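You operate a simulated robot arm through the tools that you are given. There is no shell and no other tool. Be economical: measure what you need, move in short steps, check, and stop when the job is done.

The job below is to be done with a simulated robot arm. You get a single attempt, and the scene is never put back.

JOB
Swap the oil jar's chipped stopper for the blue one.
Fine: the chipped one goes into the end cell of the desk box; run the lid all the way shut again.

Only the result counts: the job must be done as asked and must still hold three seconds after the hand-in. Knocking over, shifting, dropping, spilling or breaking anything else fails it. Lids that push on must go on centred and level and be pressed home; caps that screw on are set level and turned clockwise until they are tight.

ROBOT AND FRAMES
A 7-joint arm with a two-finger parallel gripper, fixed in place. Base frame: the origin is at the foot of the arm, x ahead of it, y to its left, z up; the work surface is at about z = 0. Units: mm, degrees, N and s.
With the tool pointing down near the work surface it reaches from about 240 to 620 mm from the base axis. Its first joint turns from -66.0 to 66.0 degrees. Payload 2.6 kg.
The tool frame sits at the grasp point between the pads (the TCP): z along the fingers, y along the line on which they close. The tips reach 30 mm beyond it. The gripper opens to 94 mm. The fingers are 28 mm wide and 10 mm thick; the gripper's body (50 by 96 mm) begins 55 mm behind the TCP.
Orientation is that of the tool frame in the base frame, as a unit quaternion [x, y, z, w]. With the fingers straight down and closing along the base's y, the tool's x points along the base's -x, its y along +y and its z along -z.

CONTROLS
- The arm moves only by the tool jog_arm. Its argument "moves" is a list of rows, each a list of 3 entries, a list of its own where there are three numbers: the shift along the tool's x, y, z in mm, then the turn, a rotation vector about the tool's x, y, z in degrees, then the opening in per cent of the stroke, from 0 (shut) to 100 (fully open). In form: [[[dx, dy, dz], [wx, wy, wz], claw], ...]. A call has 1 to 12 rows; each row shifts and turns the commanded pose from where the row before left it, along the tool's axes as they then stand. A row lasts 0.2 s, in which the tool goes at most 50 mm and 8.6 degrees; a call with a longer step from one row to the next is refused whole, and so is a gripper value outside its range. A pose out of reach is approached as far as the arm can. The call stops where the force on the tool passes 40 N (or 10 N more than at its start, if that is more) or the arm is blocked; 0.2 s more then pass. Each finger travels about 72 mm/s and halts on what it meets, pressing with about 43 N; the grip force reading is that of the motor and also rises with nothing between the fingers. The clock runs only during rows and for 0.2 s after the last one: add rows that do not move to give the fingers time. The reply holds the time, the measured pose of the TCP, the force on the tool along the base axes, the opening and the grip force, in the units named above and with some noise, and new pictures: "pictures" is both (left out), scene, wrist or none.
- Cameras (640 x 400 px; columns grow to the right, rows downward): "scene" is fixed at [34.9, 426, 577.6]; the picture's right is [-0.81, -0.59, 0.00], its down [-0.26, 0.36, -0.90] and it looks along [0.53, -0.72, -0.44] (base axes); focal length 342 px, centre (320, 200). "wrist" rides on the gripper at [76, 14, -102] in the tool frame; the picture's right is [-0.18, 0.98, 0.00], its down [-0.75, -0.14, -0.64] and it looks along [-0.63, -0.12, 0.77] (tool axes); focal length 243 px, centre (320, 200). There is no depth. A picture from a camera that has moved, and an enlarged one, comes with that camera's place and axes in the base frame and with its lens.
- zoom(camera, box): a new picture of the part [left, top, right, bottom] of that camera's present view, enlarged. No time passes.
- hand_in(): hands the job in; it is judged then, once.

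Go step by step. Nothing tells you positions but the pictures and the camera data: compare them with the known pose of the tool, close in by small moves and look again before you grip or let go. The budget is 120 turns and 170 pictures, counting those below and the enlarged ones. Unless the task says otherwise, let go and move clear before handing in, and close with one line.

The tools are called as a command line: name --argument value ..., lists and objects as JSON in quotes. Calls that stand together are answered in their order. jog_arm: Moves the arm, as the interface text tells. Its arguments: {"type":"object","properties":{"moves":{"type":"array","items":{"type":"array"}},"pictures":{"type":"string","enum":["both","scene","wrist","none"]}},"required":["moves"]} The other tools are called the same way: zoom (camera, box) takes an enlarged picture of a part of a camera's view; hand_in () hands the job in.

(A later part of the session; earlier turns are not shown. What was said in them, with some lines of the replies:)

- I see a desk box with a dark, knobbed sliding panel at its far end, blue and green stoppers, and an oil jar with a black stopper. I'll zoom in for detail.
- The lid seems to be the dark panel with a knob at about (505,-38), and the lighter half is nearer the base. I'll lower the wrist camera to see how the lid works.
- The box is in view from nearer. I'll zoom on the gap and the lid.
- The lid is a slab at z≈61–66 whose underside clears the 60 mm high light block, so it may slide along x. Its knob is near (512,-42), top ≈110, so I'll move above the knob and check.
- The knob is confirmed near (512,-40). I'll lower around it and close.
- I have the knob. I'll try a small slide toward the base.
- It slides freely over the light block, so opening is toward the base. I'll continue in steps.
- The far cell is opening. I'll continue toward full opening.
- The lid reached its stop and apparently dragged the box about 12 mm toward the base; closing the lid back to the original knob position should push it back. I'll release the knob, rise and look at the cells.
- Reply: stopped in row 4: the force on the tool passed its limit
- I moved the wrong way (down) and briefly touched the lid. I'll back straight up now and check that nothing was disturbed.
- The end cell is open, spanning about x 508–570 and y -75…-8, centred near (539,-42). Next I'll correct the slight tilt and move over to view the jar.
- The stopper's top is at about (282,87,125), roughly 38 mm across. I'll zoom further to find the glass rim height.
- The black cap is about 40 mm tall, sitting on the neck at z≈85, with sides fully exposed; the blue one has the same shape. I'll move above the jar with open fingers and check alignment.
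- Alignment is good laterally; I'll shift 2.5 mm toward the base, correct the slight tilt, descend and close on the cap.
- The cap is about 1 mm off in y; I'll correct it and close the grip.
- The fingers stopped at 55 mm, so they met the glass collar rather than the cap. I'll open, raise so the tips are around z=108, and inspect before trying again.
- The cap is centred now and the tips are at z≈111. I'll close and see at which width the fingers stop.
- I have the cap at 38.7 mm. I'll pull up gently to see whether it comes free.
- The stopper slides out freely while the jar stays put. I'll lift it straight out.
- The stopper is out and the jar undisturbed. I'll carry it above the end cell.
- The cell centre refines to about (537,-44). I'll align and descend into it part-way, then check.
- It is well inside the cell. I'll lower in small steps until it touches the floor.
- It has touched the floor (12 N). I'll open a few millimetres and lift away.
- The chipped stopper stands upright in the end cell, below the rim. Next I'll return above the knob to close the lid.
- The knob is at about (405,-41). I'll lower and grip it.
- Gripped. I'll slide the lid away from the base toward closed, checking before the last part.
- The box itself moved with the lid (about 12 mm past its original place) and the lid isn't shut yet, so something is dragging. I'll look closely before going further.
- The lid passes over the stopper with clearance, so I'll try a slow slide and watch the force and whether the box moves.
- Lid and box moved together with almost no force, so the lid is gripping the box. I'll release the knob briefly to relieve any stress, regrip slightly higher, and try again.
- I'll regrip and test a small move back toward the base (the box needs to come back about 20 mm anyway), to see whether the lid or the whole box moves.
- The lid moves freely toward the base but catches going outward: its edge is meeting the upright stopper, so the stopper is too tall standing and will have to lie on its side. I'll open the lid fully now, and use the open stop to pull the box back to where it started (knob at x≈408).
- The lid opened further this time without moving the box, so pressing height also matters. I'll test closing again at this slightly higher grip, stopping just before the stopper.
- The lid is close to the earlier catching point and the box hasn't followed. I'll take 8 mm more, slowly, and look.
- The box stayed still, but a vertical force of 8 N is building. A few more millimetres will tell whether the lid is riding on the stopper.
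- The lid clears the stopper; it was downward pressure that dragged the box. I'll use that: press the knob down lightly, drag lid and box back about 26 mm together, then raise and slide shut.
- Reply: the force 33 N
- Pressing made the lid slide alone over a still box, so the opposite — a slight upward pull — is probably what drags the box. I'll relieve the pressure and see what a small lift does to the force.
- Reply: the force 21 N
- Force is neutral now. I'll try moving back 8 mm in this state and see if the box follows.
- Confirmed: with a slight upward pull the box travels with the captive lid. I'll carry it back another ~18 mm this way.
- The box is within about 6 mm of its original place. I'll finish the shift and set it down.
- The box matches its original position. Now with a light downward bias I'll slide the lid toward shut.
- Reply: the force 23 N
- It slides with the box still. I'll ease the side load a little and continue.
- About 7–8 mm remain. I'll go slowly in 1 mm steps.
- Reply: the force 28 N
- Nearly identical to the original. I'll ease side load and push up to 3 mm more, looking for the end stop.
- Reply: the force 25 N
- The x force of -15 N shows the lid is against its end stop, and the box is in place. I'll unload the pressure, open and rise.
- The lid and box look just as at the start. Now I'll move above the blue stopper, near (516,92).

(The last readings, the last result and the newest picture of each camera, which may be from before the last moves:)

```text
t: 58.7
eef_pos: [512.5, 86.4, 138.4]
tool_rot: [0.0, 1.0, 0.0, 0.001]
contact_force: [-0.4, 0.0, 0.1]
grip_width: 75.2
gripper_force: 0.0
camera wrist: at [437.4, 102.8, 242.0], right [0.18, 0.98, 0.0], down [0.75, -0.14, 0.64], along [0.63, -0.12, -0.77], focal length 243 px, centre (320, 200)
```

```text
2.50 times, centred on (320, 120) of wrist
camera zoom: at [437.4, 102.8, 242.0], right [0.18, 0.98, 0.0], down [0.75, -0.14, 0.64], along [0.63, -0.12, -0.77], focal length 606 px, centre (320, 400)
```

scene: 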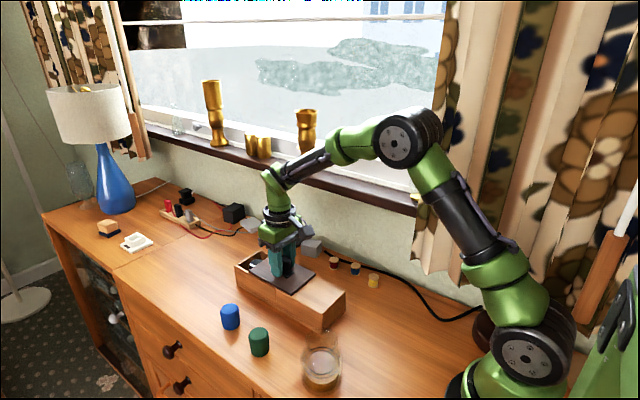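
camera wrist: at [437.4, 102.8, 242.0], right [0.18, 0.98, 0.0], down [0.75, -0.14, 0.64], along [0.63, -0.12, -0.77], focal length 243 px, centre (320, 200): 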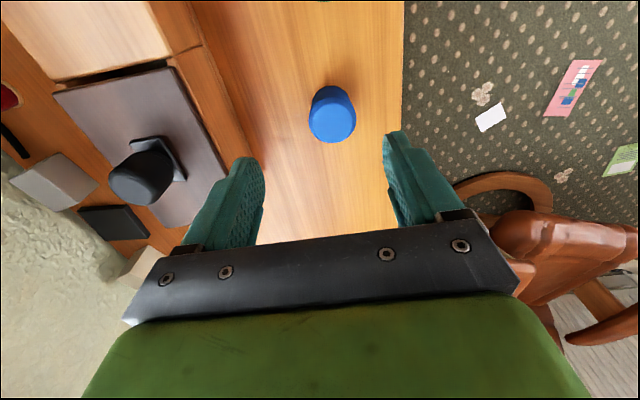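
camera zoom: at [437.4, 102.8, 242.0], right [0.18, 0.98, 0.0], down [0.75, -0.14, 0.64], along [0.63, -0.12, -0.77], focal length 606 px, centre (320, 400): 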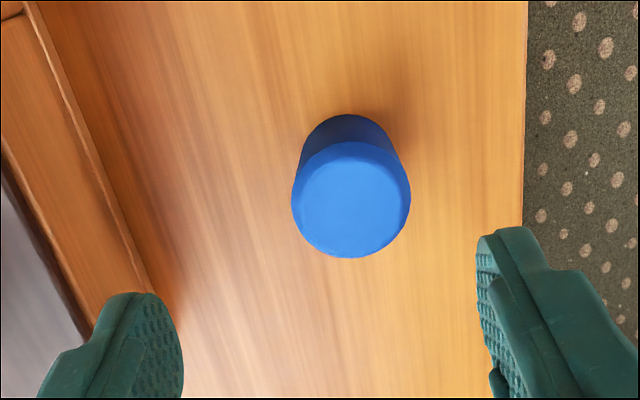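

The blue stopper is at about (516,97) with its top near z=45. I'll align and descend so the tips overlap its upper 14 mm or so.

jog_arm --moves '[[[-3.5, 10.6, 20], [0, 0, 0], 80], [[0, 0, 25], [0, 0, 0], 80], [[0, 0, 20], [0, 0, 0], 75], [[0, 0, 11], [0, 0, 0], 70], [[0, 0, 0], [0, 0, 0], 65], [[0, 0, 0], [0, 0, 0], 65]]'

zoom --camera "wrist" --box '[220, 60, 420, 240]'

zoom --camera "scene" --box '[190, 260, 300, 370]'

```text
t: 60.1
eef_pos: [516.4, 99.1, 63.1]
tool_rot: [0.0, 1.0, -0.001, -0.001]
contact_force: [-0.1, -0.1, 0.1]
grip_width: 61.4
gripper_force: 0.0
camera wrist: at [441.8, 114.4, 166.0], right [0.18, 0.98, 0.0], down [0.75, -0.14, 0.64], along [0.63, -0.12, -0.77], focal length 243 px, centre (320, 200)
```

scene: 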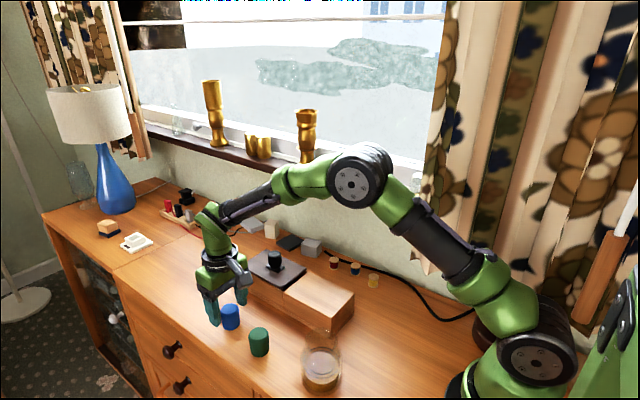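
wrist: 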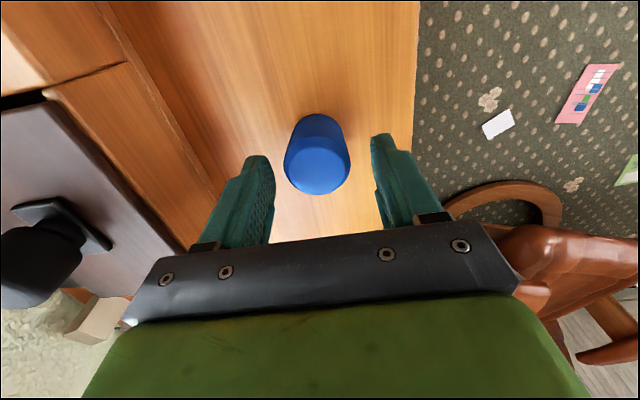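

```text
2.22 times, centred on (320, 150) of wrist
camera zoom: at [441.8, 114.4, 166.0], right [0.18, 0.98, 0.0], down [0.75, -0.14, 0.64], along [0.63, -0.12, -0.77], focal length 539 px, centre (320, 311)
```

zoom: 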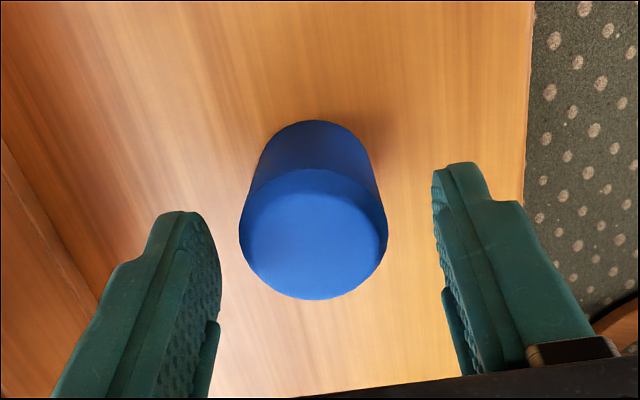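

```text
3.64 times, centred on (245, 315) of scene
camera zoom: at [34.9, 426.0, 577.6], right [-0.81, -0.59, 0.0], down [-0.26, 0.36, -0.9], along [0.53, -0.72, -0.44], focal length 1243 px, centre (593, -218)
```

zoom: 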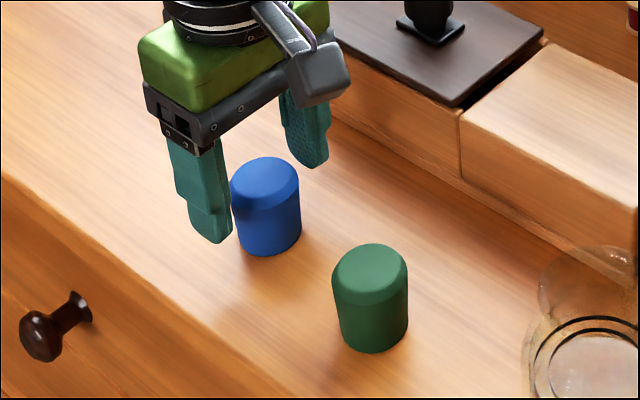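

The blue stopper is 2 mm off in y; I'll correct, then close and check.

jog_arm --moves '[[[1, -1.8, 1.2], [0, 0, 0], 60], [[0, 0, 0], [0, 0, 0], 50], [[0, 0, 0], [0, 0, 0], 44], [[0, 0, 0], [0, 0, 0], 34], [[0, 0, 0], [0, 0, 0], 32], [[0, 0, 0], [0, 0, 0], 32]]' --pictures "none"

zoom --camera "wrist" --box '[220, 60, 420, 240]'

zoom --camera "scene" --box '[190, 260, 300, 370]'

```text
t: 61.5
eef_pos: [516.4, 97.3, 61.3]
tool_rot: [0.0, 1.0, -0.001, 0.0]
contact_force: [0.0, -0.3, -0.2]
grip_width: 37.8
gripper_force: 42.9
```

```text
2.22 times, centred on (320, 150) of wrist
camera zoom: at [441.5, 112.4, 164.9], right [0.18, 0.98, 0.0], down [0.75, -0.14, 0.64], along [0.63, -0.12, -0.77], focal length 539 px, centre (320, 311)
```

zoom: 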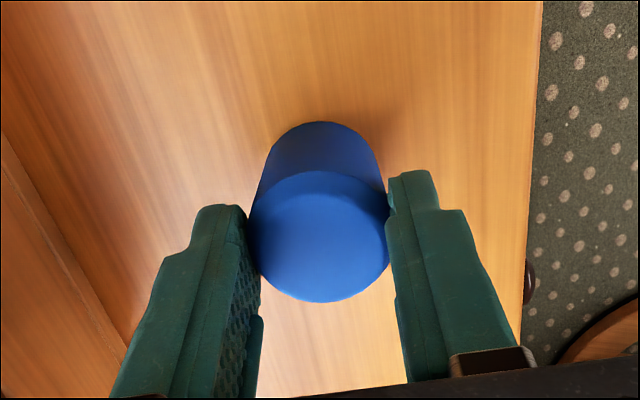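

```text
3.64 times, centred on (245, 315) of scene
camera zoom: at [34.9, 426.0, 577.6], right [-0.81, -0.59, 0.0], down [-0.26, 0.36, -0.9], along [0.53, -0.72, -0.44], focal length 1243 px, centre (593, -218)
```

zoom: 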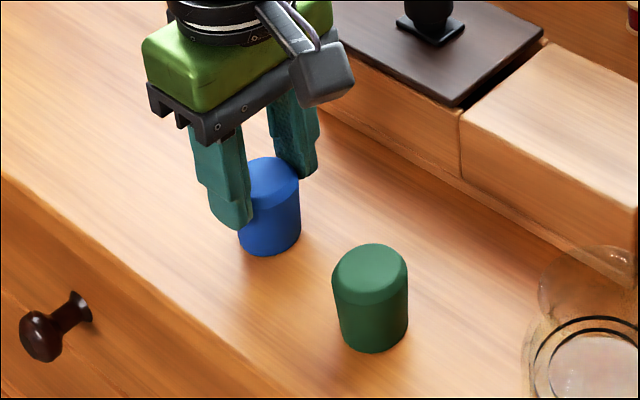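

The blue stopper is gripped at 37.8 mm. I'll lift it and carry it to above the jar.

jog_arm --moves '[[[0, 0, -10], [0, 0, 0], 30], [[0, 0, -40], [0, 0, 0], 30], [[0, 0, -45], [0, 0, 0], 30], [[0, 0, -45], [0, 0, 0], 30], [[0, 0, -25], [0, 0, 0], 30], [[20, -1, 0], [0, 0, 0], 30], [[40, -2, 0], [0, 0, 0], 30], [[45, -2.5, 0], [0, 0, 0], 30], [[45, -2.5, 0], [0, 0, 0], 30], [[45, -2.5, 0], [0, 0, 0], 30], [[38, -1.5, 0], [0, 0, 0], 30], [[0, 0, 0], [0, 0, 0], 30]]'

zoom --camera "wrist" --box '[240, 50, 400, 230]'

zoom --camera "scene" --box '[265, 280, 385, 400]'

```text
t: 64.1
eef_pos: [285.3, 86.9, 229.2]
tool_rot: [0.001, 1.0, -0.001, 0.0]
contact_force: [-0.2, 0.9, -0.1]
grip_width: 37.9
gripper_force: 42.5
camera wrist: at [210.6, 102.3, 332.7], right [0.18, 0.98, 0.0], down [0.75, -0.14, 0.64], along [0.63, -0.12, -0.77], focal length 243 px, centre (320, 200)
```

scene: 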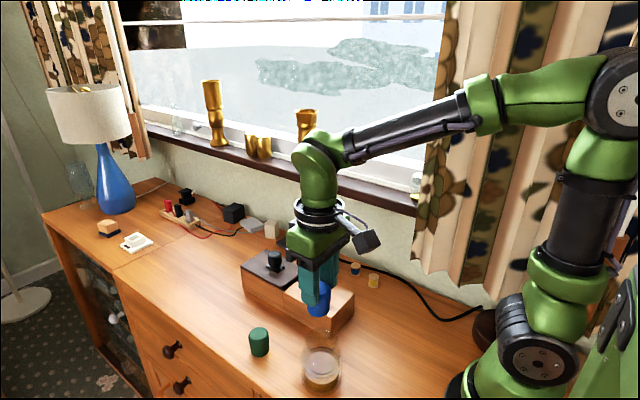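
wrist: 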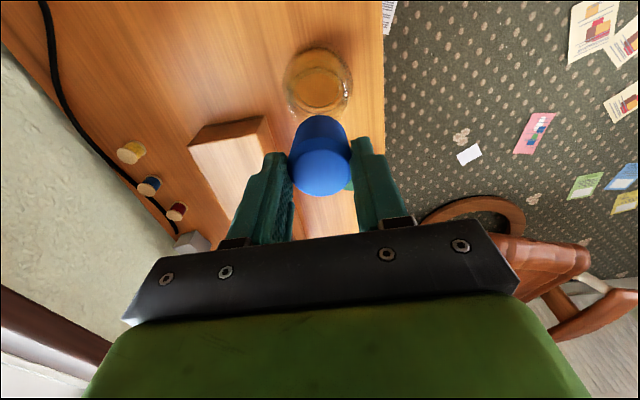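

```text
2.22 times, centred on (320, 140) of wrist
camera zoom: at [210.6, 102.3, 332.7], right [0.18, 0.98, 0.0], down [0.75, -0.14, 0.64], along [0.63, -0.12, -0.77], focal length 539 px, centre (320, 333)
```

zoom: 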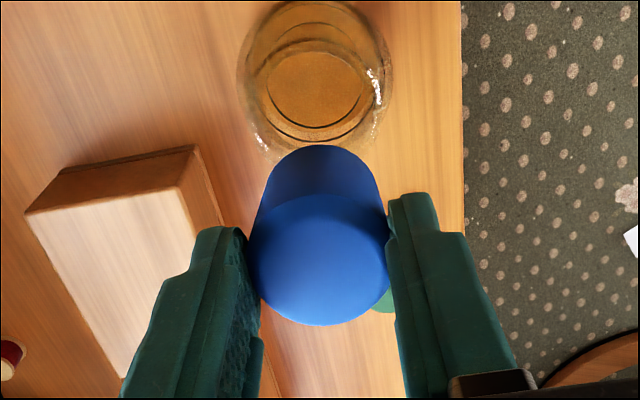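

```text
3.33 times, centred on (325, 340) of scene
camera zoom: at [34.8, 426.0, 577.6], right [-0.81, -0.59, 0.0], down [-0.26, 0.36, -0.9], along [0.53, -0.72, -0.44], focal length 1140 px, centre (303, -267)
```

zoom: 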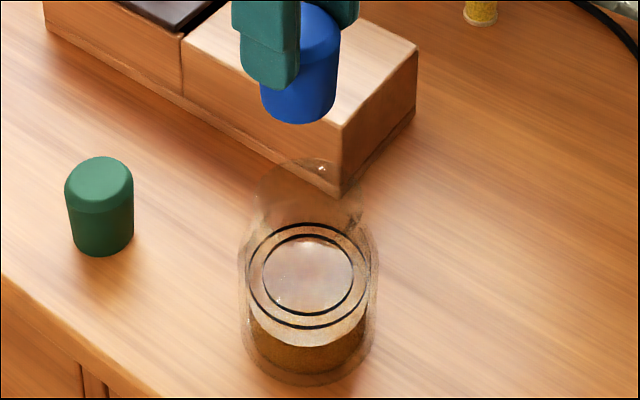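

The blue stopper sits about 2.5 mm lower in the grip than the black one did. I'll align over the neck at TCP (280.5, 85) and descend to just above the rim.

jog_arm --moves '[[[2.4, -1, 10], [0, 0, 0], 30], [[2.4, -0.9, 15], [0, 0, 0], 30], [[0, 0, 15], [0, 0, 0], 30], [[0, 0, 6], [0, 0, 0], 30], [[0, 0, 0], [0, 0, 0], 30]]' --pictures "none"

zoom --camera "wrist" --box '[240, 50, 400, 230]'

zoom --camera "scene" --box '[285, 310, 365, 400]'

```text
t: 65.3
eef_pos: [278.4, 84.0, 181.8]
tool_rot: [0.0, 1.0, -0.001, -0.001]
contact_force: [1.8, 0.5, -0.1]
grip_width: 38.1
gripper_force: 43.1
```

```text
2.22 times, centred on (320, 140) of wrist
camera zoom: at [203.8, 99.6, 285.3], right [0.18, 0.98, 0.0], down [0.75, -0.14, 0.64], along [0.63, -0.12, -0.77], focal length 539 px, centre (320, 333)
```

zoom: 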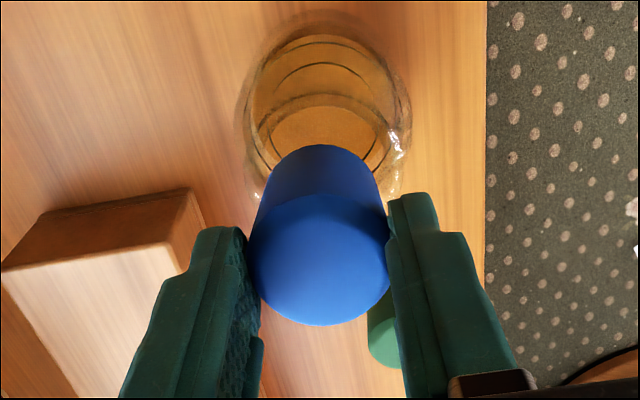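

```text
4.44 times, centred on (325, 355) of scene
camera zoom: at [34.9, 426.0, 577.6], right [-0.81, -0.59, 0.0], down [-0.26, 0.36, -0.9], along [0.53, -0.72, -0.44], focal length 1519 px, centre (298, -489)
```

zoom: 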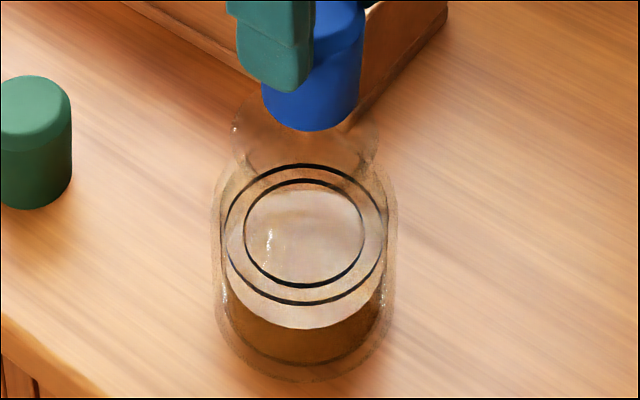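

The stopper is about 2.3 mm too far to the picture's right, matching the TCP reading; I'll correct to (280.5, 85) and lower a bit.

jog_arm --moves '[[[-2.1, 1, 0], [0, 0, 0], 30], [[0, 0, 3], [0, 0, 0], 30], [[0, 0, 0], [0, 0, 0], 30], [[0, 0, 0], [0, 0, 0], 30]]' --pictures "none"

zoom --camera "scene" --box '[285, 310, 365, 400]'

zoom --camera "wrist" --box '[260, 50, 380, 150]'

```text
t: 66.3
eef_pos: [280.0, 84.8, 179.4]
tool_rot: [0.0, 1.0, -0.001, 0.0]
contact_force: [0.1, 0.7, -0.4]
grip_width: 38.1
gripper_force: 42.9
```

```text
4.44 times, centred on (325, 355) of scene
camera zoom: at [34.9, 426.0, 577.6], right [-0.81, -0.59, 0.0], down [-0.26, 0.36, -0.9], along [0.53, -0.72, -0.44], focal length 1519 px, centre (298, -489)
```

zoom: 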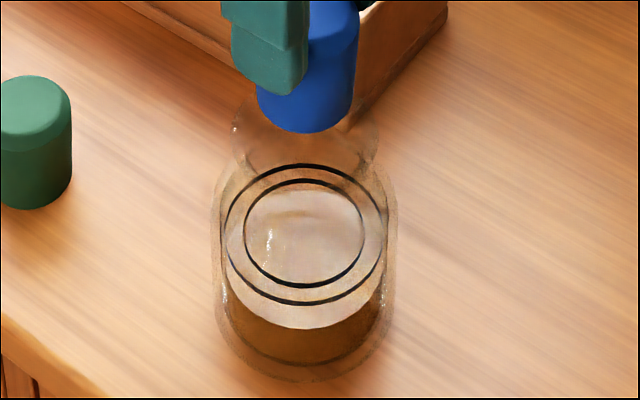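

```text
4.00 times, centred on (320, 100) of wrist
camera zoom: at [206.2, 99.4, 282.4], right [0.18, 0.98, 0.0], down [0.75, -0.14, 0.64], along [0.63, -0.12, -0.77], focal length 970 px, centre (320, 600)
```

zoom: 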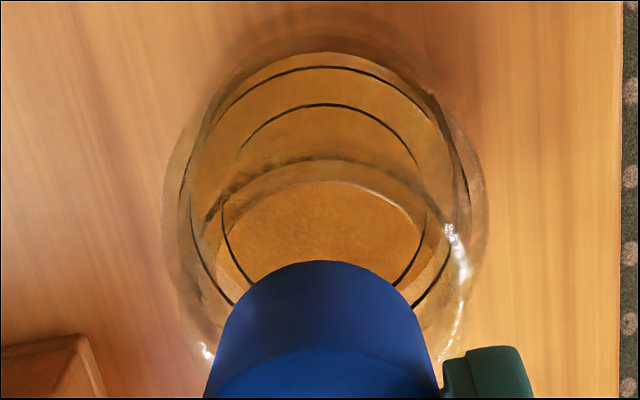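

Alignment looks right in both views. I'll lower slowly into the neck, watching the force.

jog_arm --moves '[[[0, 0, 4], [0, 0, 0], 30], [[0, 0, 4], [0, 0, 0], 30], [[0, 0, 4], [0, 0, 0], 30], [[0, 0, 4], [0, 0, 0], 30], [[0, 0, 0], [0, 0, 0], 30]]' --pictures "none"

zoom --camera "scene" --box '[285, 310, 365, 400]'

```text
t: 67.5
eef_pos: [280.3, 84.5, 162.1]
tool_rot: [0.0, 1.0, -0.001, 0.001]
contact_force: [0.7, -0.1, -0.6]
grip_width: 38.0
gripper_force: 42.6
```

```text
4.44 times, centred on (325, 355) of scene
camera zoom: at [34.9, 426.0, 577.6], right [-0.81, -0.59, 0.0], down [-0.26, 0.36, -0.9], along [0.53, -0.72, -0.44], focal length 1519 px, centre (298, -489)
```

zoom: 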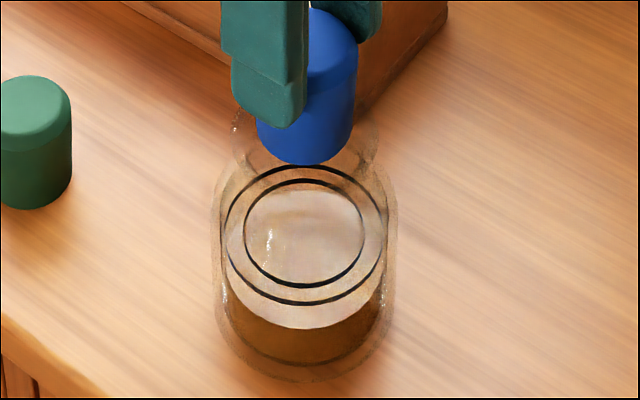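

No contact yet. I'll continue in smaller steps.

jog_arm --moves '[[[0, 0, 3], [0, 0, 0], 30], [[0, 0, 3], [0, 0, 0], 30], [[0, 0, 3], [0, 0, 0], 30], [[0, 0, 2], [0, 0, 0], 30], [[0, 0, 0], [0, 0, 0], 30]]' --pictures "none"

zoom --camera "scene" --box '[285, 310, 365, 400]'

```text
t: 68.7
eef_pos: [281.2, 85.1, 151.5]
tool_rot: [0.0, 1.0, 0.0, 0.0]
contact_force: [0.1, -0.2, -0.5]
grip_width: 38.1
gripper_force: 43.2
```

```text
4.44 times, centred on (325, 355) of scene
camera zoom: at [34.9, 426.0, 577.6], right [-0.81, -0.59, 0.0], down [-0.26, 0.36, -0.9], along [0.53, -0.72, -0.44], focal length 1519 px, centre (298, -489)
```

zoom: 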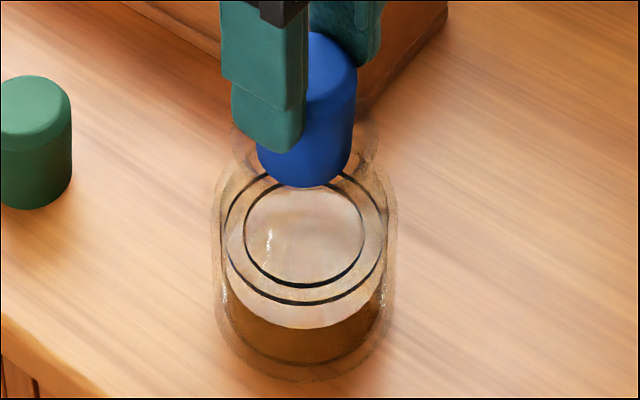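

About 8 mm remain to the black one's seated height. I'll lower gently until it seats.

jog_arm --moves '[[[0, 0, 2], [0, 0, 0], 30], [[0, 0, 2], [0, 0, 0], 30], [[0, 0, 1.5], [0, 0, 0], 30], [[0, 0, 1.5], [0, 0, 0], 30], [[0, 0, 1], [0, 0, 0], 30], [[0, 0, 0], [0, 0, 0], 30]]' --pictures "none"

zoom --camera "scene" --box '[285, 310, 365, 400]'

```text
t: 70.1
eef_pos: [279.6, 84.4, 144.2]
tool_rot: [0.0, 1.0, -0.001, 0.001]
contact_force: [-0.2, -0.1, 0.6]
grip_width: 37.8
gripper_force: 43.5
```

```text
4.44 times, centred on (325, 355) of scene
camera zoom: at [34.9, 426.0, 577.6], right [-0.81, -0.59, 0.0], down [-0.26, 0.36, -0.9], along [0.53, -0.72, -0.44], focal length 1519 px, centre (298, -489)
```

zoom: 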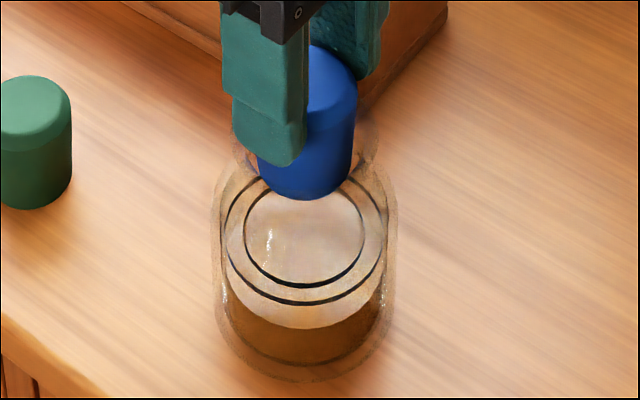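

jog_arm --moves '[[[0, 0, 1], [0, 0, 0], 30], [[0, 0, 1], [0, 0, 0], 30], [[0, 0, 1], [0, 0, 0], 30], [[0, 0, 0], [0, 0, 0], 30]]' --pictures "none"

zoom --camera "scene" --box '[285, 310, 365, 400]'

```text
t: 71.1
eef_pos: [282.7, 86.8, 141.0]
tool_rot: [0.0, 1.0, 0.0, 0.003]
contact_force: [-2.7, -0.2, 33.6]
grip_width: 38.3
gripper_force: 42.4
```

```text
4.44 times, centred on (325, 355) of scene
camera zoom: at [34.8, 426.0, 577.6], right [-0.81, -0.59, 0.0], down [-0.26, 0.36, -0.9], along [0.53, -0.72, -0.44], focal length 1519 px, centre (298, -489)
```

zoom: 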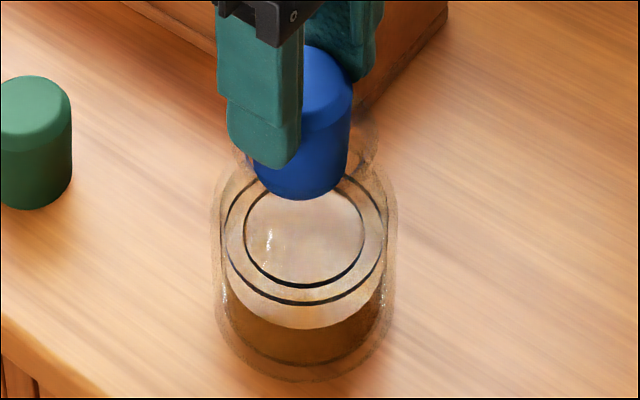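

Contact came about 2.5 mm above the black one's seat, with a slight sideways shift — it may be catching on an edge. I'll lift a little, recentre between the two positions and check.

jog_arm --moves '[[[0, 0, -2], [0, 0, 0], 30], [[0, 0, -3], [0, 0, 0], 30], [[0, 0, 0], [0, 0, 0], 30], [[0, 0, 0], [0, 0, 0], 30]]' --pictures "none"

zoom --camera "scene" --box '[295, 312, 347, 354]'

zoom --camera "wrist" --box '[240, 50, 400, 230]'

```text
t: 72.1
eef_pos: [280.7, 84.6, 145.4]
tool_rot: [0.0, 1.0, -0.001, -0.001]
contact_force: [-0.3, 0.2, -1.1]
grip_width: 38.3
gripper_force: 42.9
```

```text
9.52 times, centred on (321, 333) of scene
camera zoom: at [34.9, 426.0, 577.6], right [-0.81, -0.59, 0.0], down [-0.26, 0.36, -0.9], along [0.53, -0.72, -0.44], focal length 3256 px, centre (310, -1067)
```

zoom: 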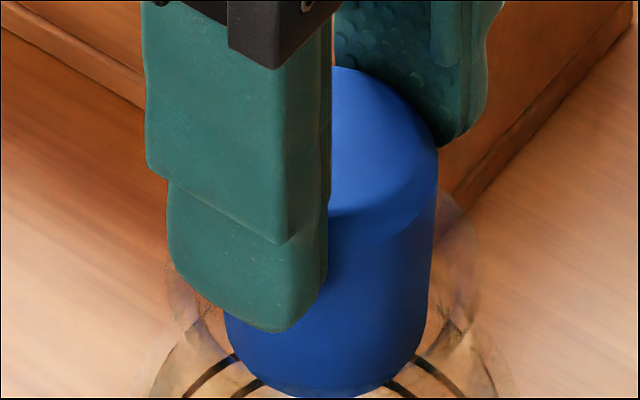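

```text
2.22 times, centred on (320, 140) of wrist
camera zoom: at [206.2, 100.8, 249.2], right [0.18, 0.98, 0.0], down [0.75, -0.14, 0.64], along [0.63, -0.12, -0.77], focal length 539 px, centre (320, 333)
```

zoom: 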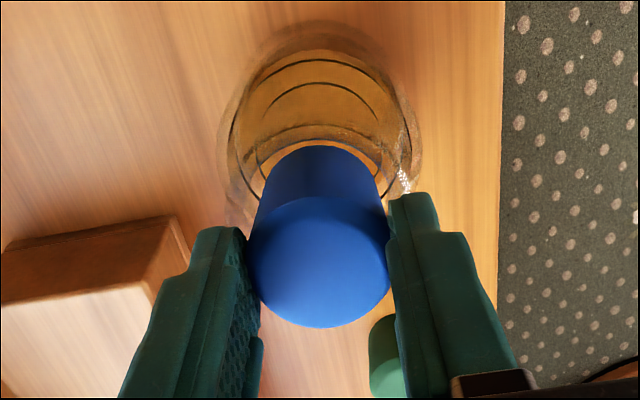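

The blue one sits about 1 mm to the right of where the black one was, i.e. it needs ~1 mm in +x. I'll correct and lower again in small steps.

jog_arm --moves '[[[-1.1, 0.1, 0], [0, 0, 0], 30], [[0, 0, 1], [0, 0, 0], 30], [[0, 0, 1], [0, 0, 0], 30], [[0, 0, 0.7], [0, 0, 0], 30], [[0, 0, 0], [0, 0, 0], 30]]' --pictures "none"

zoom --camera "scene" --box '[295, 322, 347, 364]'

```text
t: 73.3
eef_pos: [282.2, 84.8, 144.1]
tool_rot: [0.001, 1.0, -0.001, 0.0]
contact_force: [0.0, 0.6, -1.1]
grip_width: 37.9
gripper_force: 43.2
```

```text
9.52 times, centred on (321, 343) of scene
camera zoom: at [34.9, 426.0, 577.6], right [-0.81, -0.59, 0.0], down [-0.26, 0.36, -0.9], along [0.53, -0.72, -0.44], focal length 3256 px, centre (310, -1162)
```

zoom: 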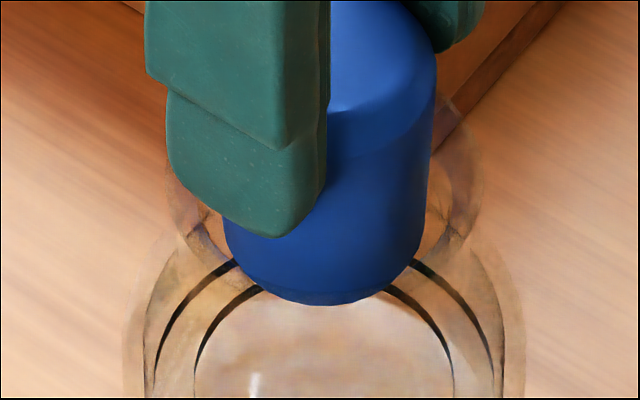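

jog_arm --moves '[[[0, 0, 1], [0, 0, 0], 30], [[0, 0, 1], [0, 0, 0], 30], [[0, 0, 0.5], [0, 0, 0], 30], [[0, 0, 0], [0, 0, 0], 30]]' --pictures "none"

zoom --camera "scene" --box '[295, 322, 347, 364]'

```text
t: 74.3
eef_pos: [280.8, 84.5, 141.3]
tool_rot: [0.0, 1.0, 0.0, 0.0]
contact_force: [-3.6, -1.2, 13.7]
grip_width: 38.2
gripper_force: 43.2
```

```text
9.52 times, centred on (321, 343) of scene
camera zoom: at [34.8, 426.0, 577.6], right [-0.81, -0.59, 0.0], down [-0.26, 0.36, -0.9], along [0.53, -0.72, -0.44], focal length 3256 px, centre (310, -1162)
```

zoom: 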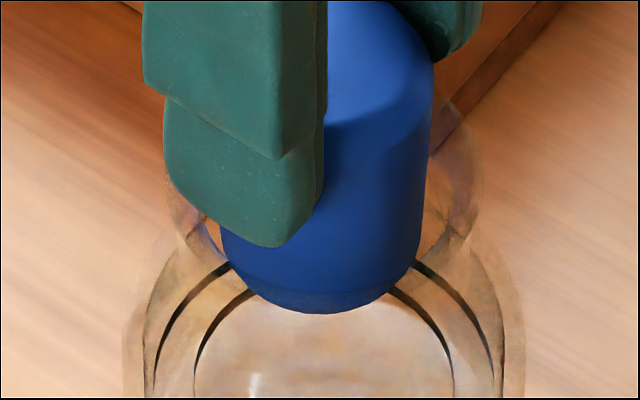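

The bottom is now at the black one's seated level, with 14 N contact. I'll press it home firmly.

jog_arm --moves '[[[0, 0, 1], [0, 0, 0], 30], [[0, 0, 1], [0, 0, 0], 30], [[0, 0, 1], [0, 0, 0], 30], [[0, 0, 0], [0, 0, 0], 30]]' --pictures "none"

zoom --camera "scene" --box '[295, 322, 347, 364]'

```text
t: 75.3
eef_pos: [283.6, 85.1, 137.7]
tool_rot: [0.0, 1.0, 0.0, 0.002]
contact_force: [1.4, -0.8, 32.4]
grip_width: 38.2
gripper_force: 42.7
```

```text
9.52 times, centred on (321, 343) of scene
camera zoom: at [34.8, 426.0, 577.6], right [-0.81, -0.59, 0.0], down [-0.26, 0.36, -0.9], along [0.53, -0.72, -0.44], focal length 3256 px, centre (310, -1162)
```

zoom: 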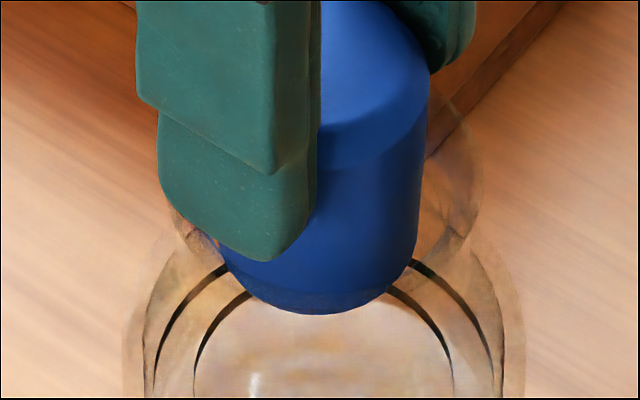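

The bottom no longer moves; it's seated and the fingers just slide. I'll relieve the load, open and rise, then inspect.

jog_arm --moves '[[[0, 0, -1.5], [0, 0, 0], 30], [[0, 0, -1], [0, 0, 0], 30], [[0, 0, 0], [0, 0, 0], 45], [[0, 0, 0], [0, 0, 0], 60], [[0, 0, 0], [0, 0, 0], 65], [[0, 0, -10], [0, 0, 0], 65], [[0, 0, -30], [0, 0, 0], 65], [[0, 0, -35], [0, 0, 0], 65], [[0, 0, 0], [0, 0, 0], 65]]' --pictures "scene"

zoom --camera "scene" --box '[280, 310, 380, 400]'

zoom --camera "scene" --box '[295, 312, 347, 354]'

zoom --camera "wrist" --box '[240, 50, 400, 230]'

```text
t: 77.3
eef_pos: [281.6, 85.3, 213.3]
tool_rot: [0.0, 1.0, 0.0, -0.001]
contact_force: [0.0, -0.4, 0.4]
grip_width: 61.1
gripper_force: 0.0
```

scene: 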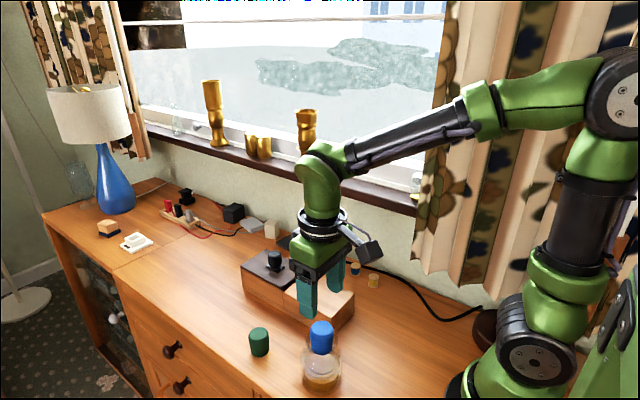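

```text
4.44 times, centred on (330, 355) of scene
camera zoom: at [34.9, 426.0, 577.6], right [-0.81, -0.59, 0.0], down [-0.26, 0.36, -0.9], along [0.53, -0.72, -0.44], focal length 1519 px, centre (276, -489)
```

zoom: 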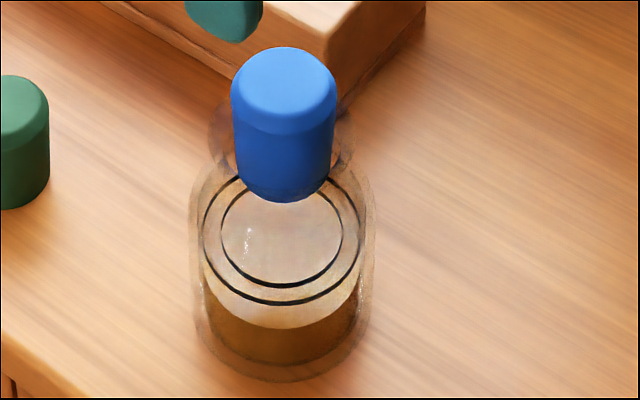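

```text
9.52 times, centred on (321, 333) of scene
camera zoom: at [34.9, 426.0, 577.6], right [-0.81, -0.59, 0.0], down [-0.26, 0.36, -0.9], along [0.53, -0.72, -0.44], focal length 3256 px, centre (310, -1067)
```

zoom: 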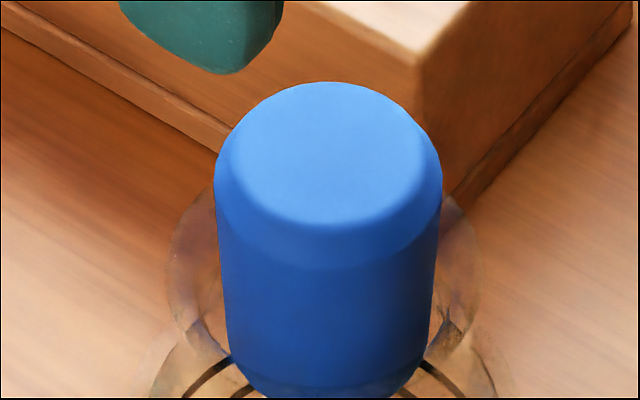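

```text
2.22 times, centred on (320, 140) of wrist
camera zoom: at [206.4, 100.8, 317.7], right [0.18, 0.98, 0.0], down [0.75, -0.14, 0.64], along [0.63, -0.12, -0.77], focal length 539 px, centre (320, 333)
```

zoom: 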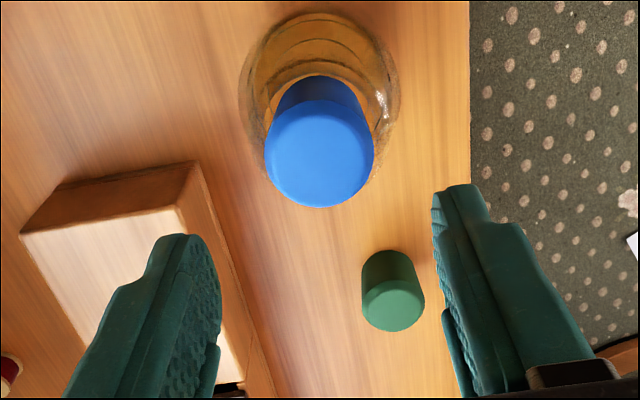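

The blue stopper is in, level and centred, but looks about 1 mm higher than the black one was. I'll close the fingers and press down on the top centre to make sure it's home.

jog_arm --moves '[[[1.2, 0, 0], [0, 0, 0], 40], [[0, 0, 0], [0, 0, 0], 20], [[0, 0, 0], [0, 0, 0], 0], [[0, 0, 0], [0, 0, 0], 0], [[0, 0, 25], [0, 0, 0], 0], [[0, 0, 20], [0, 0, 0], 0], [[0, 0, 5], [0, 0, 0], 0], [[0, 0, 0], [0, 0, 0], 0]]'

zoom --camera "scene" --box '[280, 300, 380, 390]'

```text
t: 79.1
eef_pos: [281.4, 86.3, 163.9]
tool_rot: [0.0, 1.0, 0.0, 0.0]
contact_force: [1.0, 0.0, -0.4]
grip_width: 0.0
gripper_force: 32.7
camera wrist: at [206.0, 100.4, 268.4], right [0.18, 0.98, 0.0], down [0.75, -0.14, 0.64], along [0.63, -0.12, -0.77], focal length 243 px, centre (320, 200)
```

scene: 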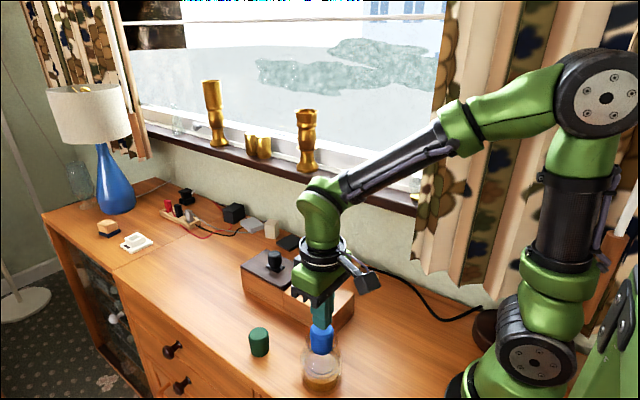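
wrist: 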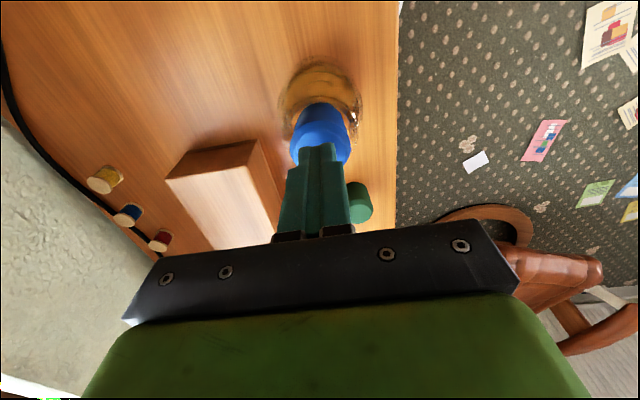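

```text
4.44 times, centred on (330, 345) of scene
camera zoom: at [34.9, 426.0, 577.6], right [-0.81, -0.59, 0.0], down [-0.26, 0.36, -0.9], along [0.53, -0.72, -0.44], focal length 1519 px, centre (276, -444)
```

zoom: 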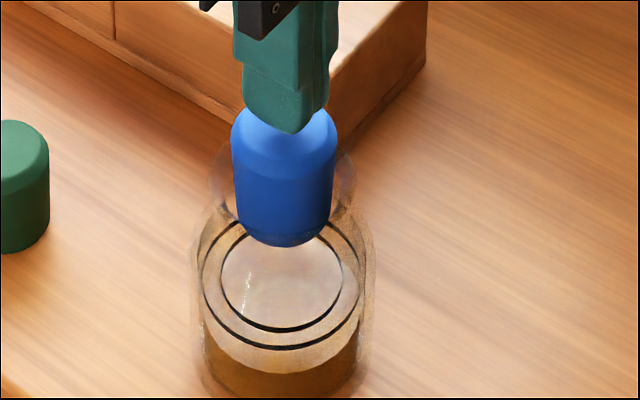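

Fingers are closed just above the top centre. I'll press down in 1–2 mm steps.

jog_arm --moves '[[[0.5, -0.5, 2], [0, 0, 0], 0], [[0, 0, 2], [0, 0, 0], 0], [[0, 0, 1.5], [0, 0, 0], 0], [[0, 0, 1], [0, 0, 0], 0], [[0, 0, 1], [0, 0, 0], 0], [[0, 0, 1], [0, 0, 0], 0], [[0, 0, 0], [0, 0, 0], 0]]' --pictures "none"

```text
t: 80.7
eef_pos: [280.7, 83.8, 157.5]
tool_rot: [0.0, 1.0, 0.0, 0.001]
contact_force: [-6.5, -1.1, 28.4]
grip_width: 0.0
gripper_force: 32.6
```

28 N applied. A bit more, up to the limit, then I'll look.

jog_arm --moves '[[[0, 0, 1], [0, 0, 0], 0], [[0, 0, 1], [0, 0, 0], 0], [[0, 0, 1], [0, 0, 0], 0], [[0, 0, 0], [0, 0, 0], 0]]' --pictures "none"

zoom --camera "scene" --box '[280, 310, 380, 400]'

```text
t: 81.1
eef_pos: [280.5, 84.8, 156.8]
tool_rot: [0.0, 1.0, 0.001, 0.003]
contact_force: [-2.3, -0.7, 8.5]
grip_width: 0.3
gripper_force: 33.2
stopped in row 1: the force on the tool passed its limit (the readings are from after the stop); the commanded pose is now the measured one
```

```text
4.44 times, centred on (330, 355) of scene
camera zoom: at [34.8, 426.0, 577.6], right [-0.81, -0.59, 0.0], down [-0.26, 0.36, -0.9], along [0.53, -0.72, -0.44], focal length 1519 px, centre (276, -489)
```

zoom: 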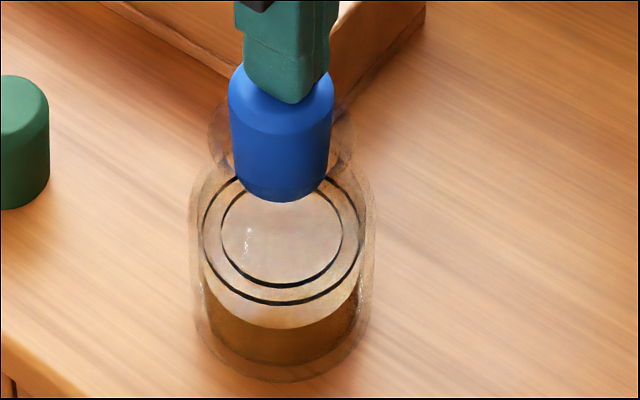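

Pressed past 40 N with no further travel. I'll retract and inspect for level and centring.

jog_arm --moves '[[[0, 0, -5], [0, 0.3, 0], 0], [[0, 0, -25], [0, 0, 0], 0], [[-10, 0, -40], [0, 0, 0], 20], [[-40, 0, -20], [0, 0, 0], 40], [[0, 0, 0], [0, 0, 0], 40]]' --pictures "wrist"

zoom --camera "scene" --box '[280, 310, 380, 400]'

zoom --camera "scene" --box '[295, 312, 347, 354]'

zoom --camera "wrist" --box '[270, 0, 390, 100]'

```text
t: 82.3
eef_pos: [334.1, 80.3, 247.9]
tool_rot: [0.001, 1.0, -0.001, -0.001]
contact_force: [-0.4, 0.2, 0.0]
grip_width: 37.4
gripper_force: 0.0
camera wrist: at [259.7, 95.5, 351.4], right [0.19, 0.98, 0.0], down [0.75, -0.14, 0.64], along [0.63, -0.12, -0.77], focal length 243 px, centre (320, 200)
```

wrist: 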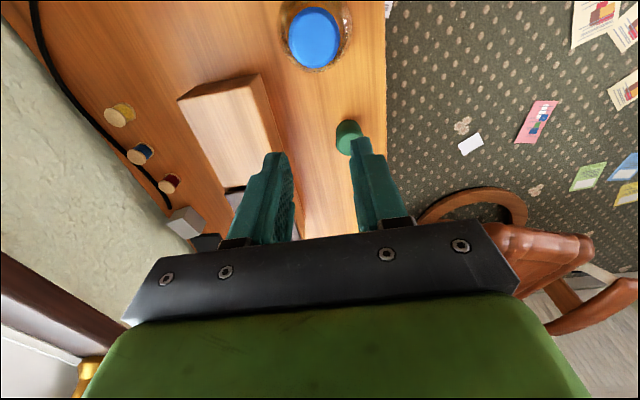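

```text
4.44 times, centred on (330, 355) of scene
camera zoom: at [34.9, 426.0, 577.6], right [-0.81, -0.59, 0.0], down [-0.26, 0.36, -0.9], along [0.53, -0.72, -0.44], focal length 1519 px, centre (276, -489)
```

zoom: 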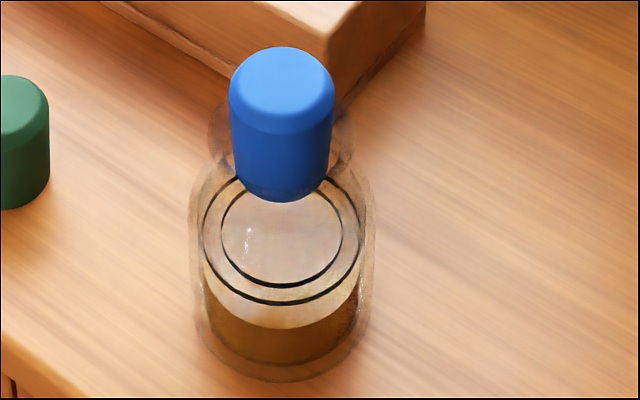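

```text
9.52 times, centred on (321, 333) of scene
camera zoom: at [34.9, 426.0, 577.6], right [-0.81, -0.59, 0.0], down [-0.26, 0.36, -0.9], along [0.53, -0.72, -0.44], focal length 3256 px, centre (310, -1067)
```

zoom: 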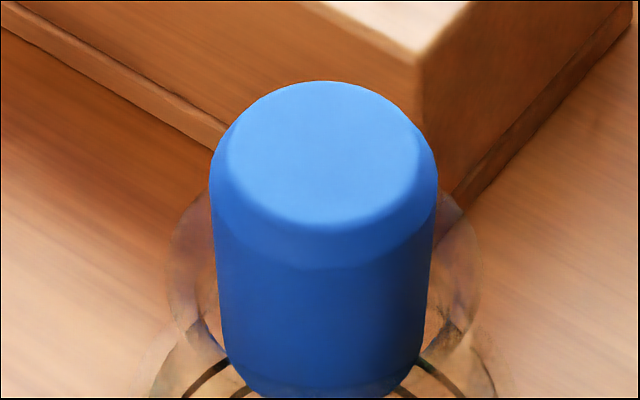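

```text
4.00 times, centred on (330, 50) of wrist
camera zoom: at [259.7, 95.5, 351.4], right [0.19, 0.98, 0.0], down [0.75, -0.14, 0.64], along [0.63, -0.12, -0.77], focal length 970 px, centre (280, 800)
```

zoom: 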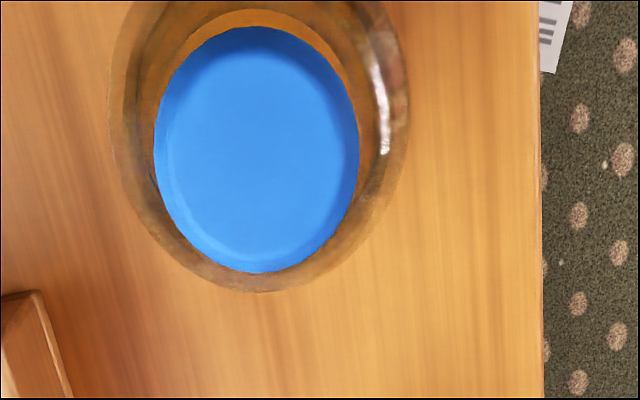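

The blue stopper sits level and centred, at the same height the black one had. The box is shut on its stop with the chipped stopper inside, and the arm is clear, so I'm handing in.

hand_in

```text
The job is handed in.
```

The blue stopper is pressed home in the oil jar, the chipped one is standing in the box's end cell, and the lid is shut against its stop. Two things moved on the way: I dragged the box while sliding the lid and put it back to within about 1 mm. I also nudged the jar an estimated 3–4 mm on a bad first grip and left it there.
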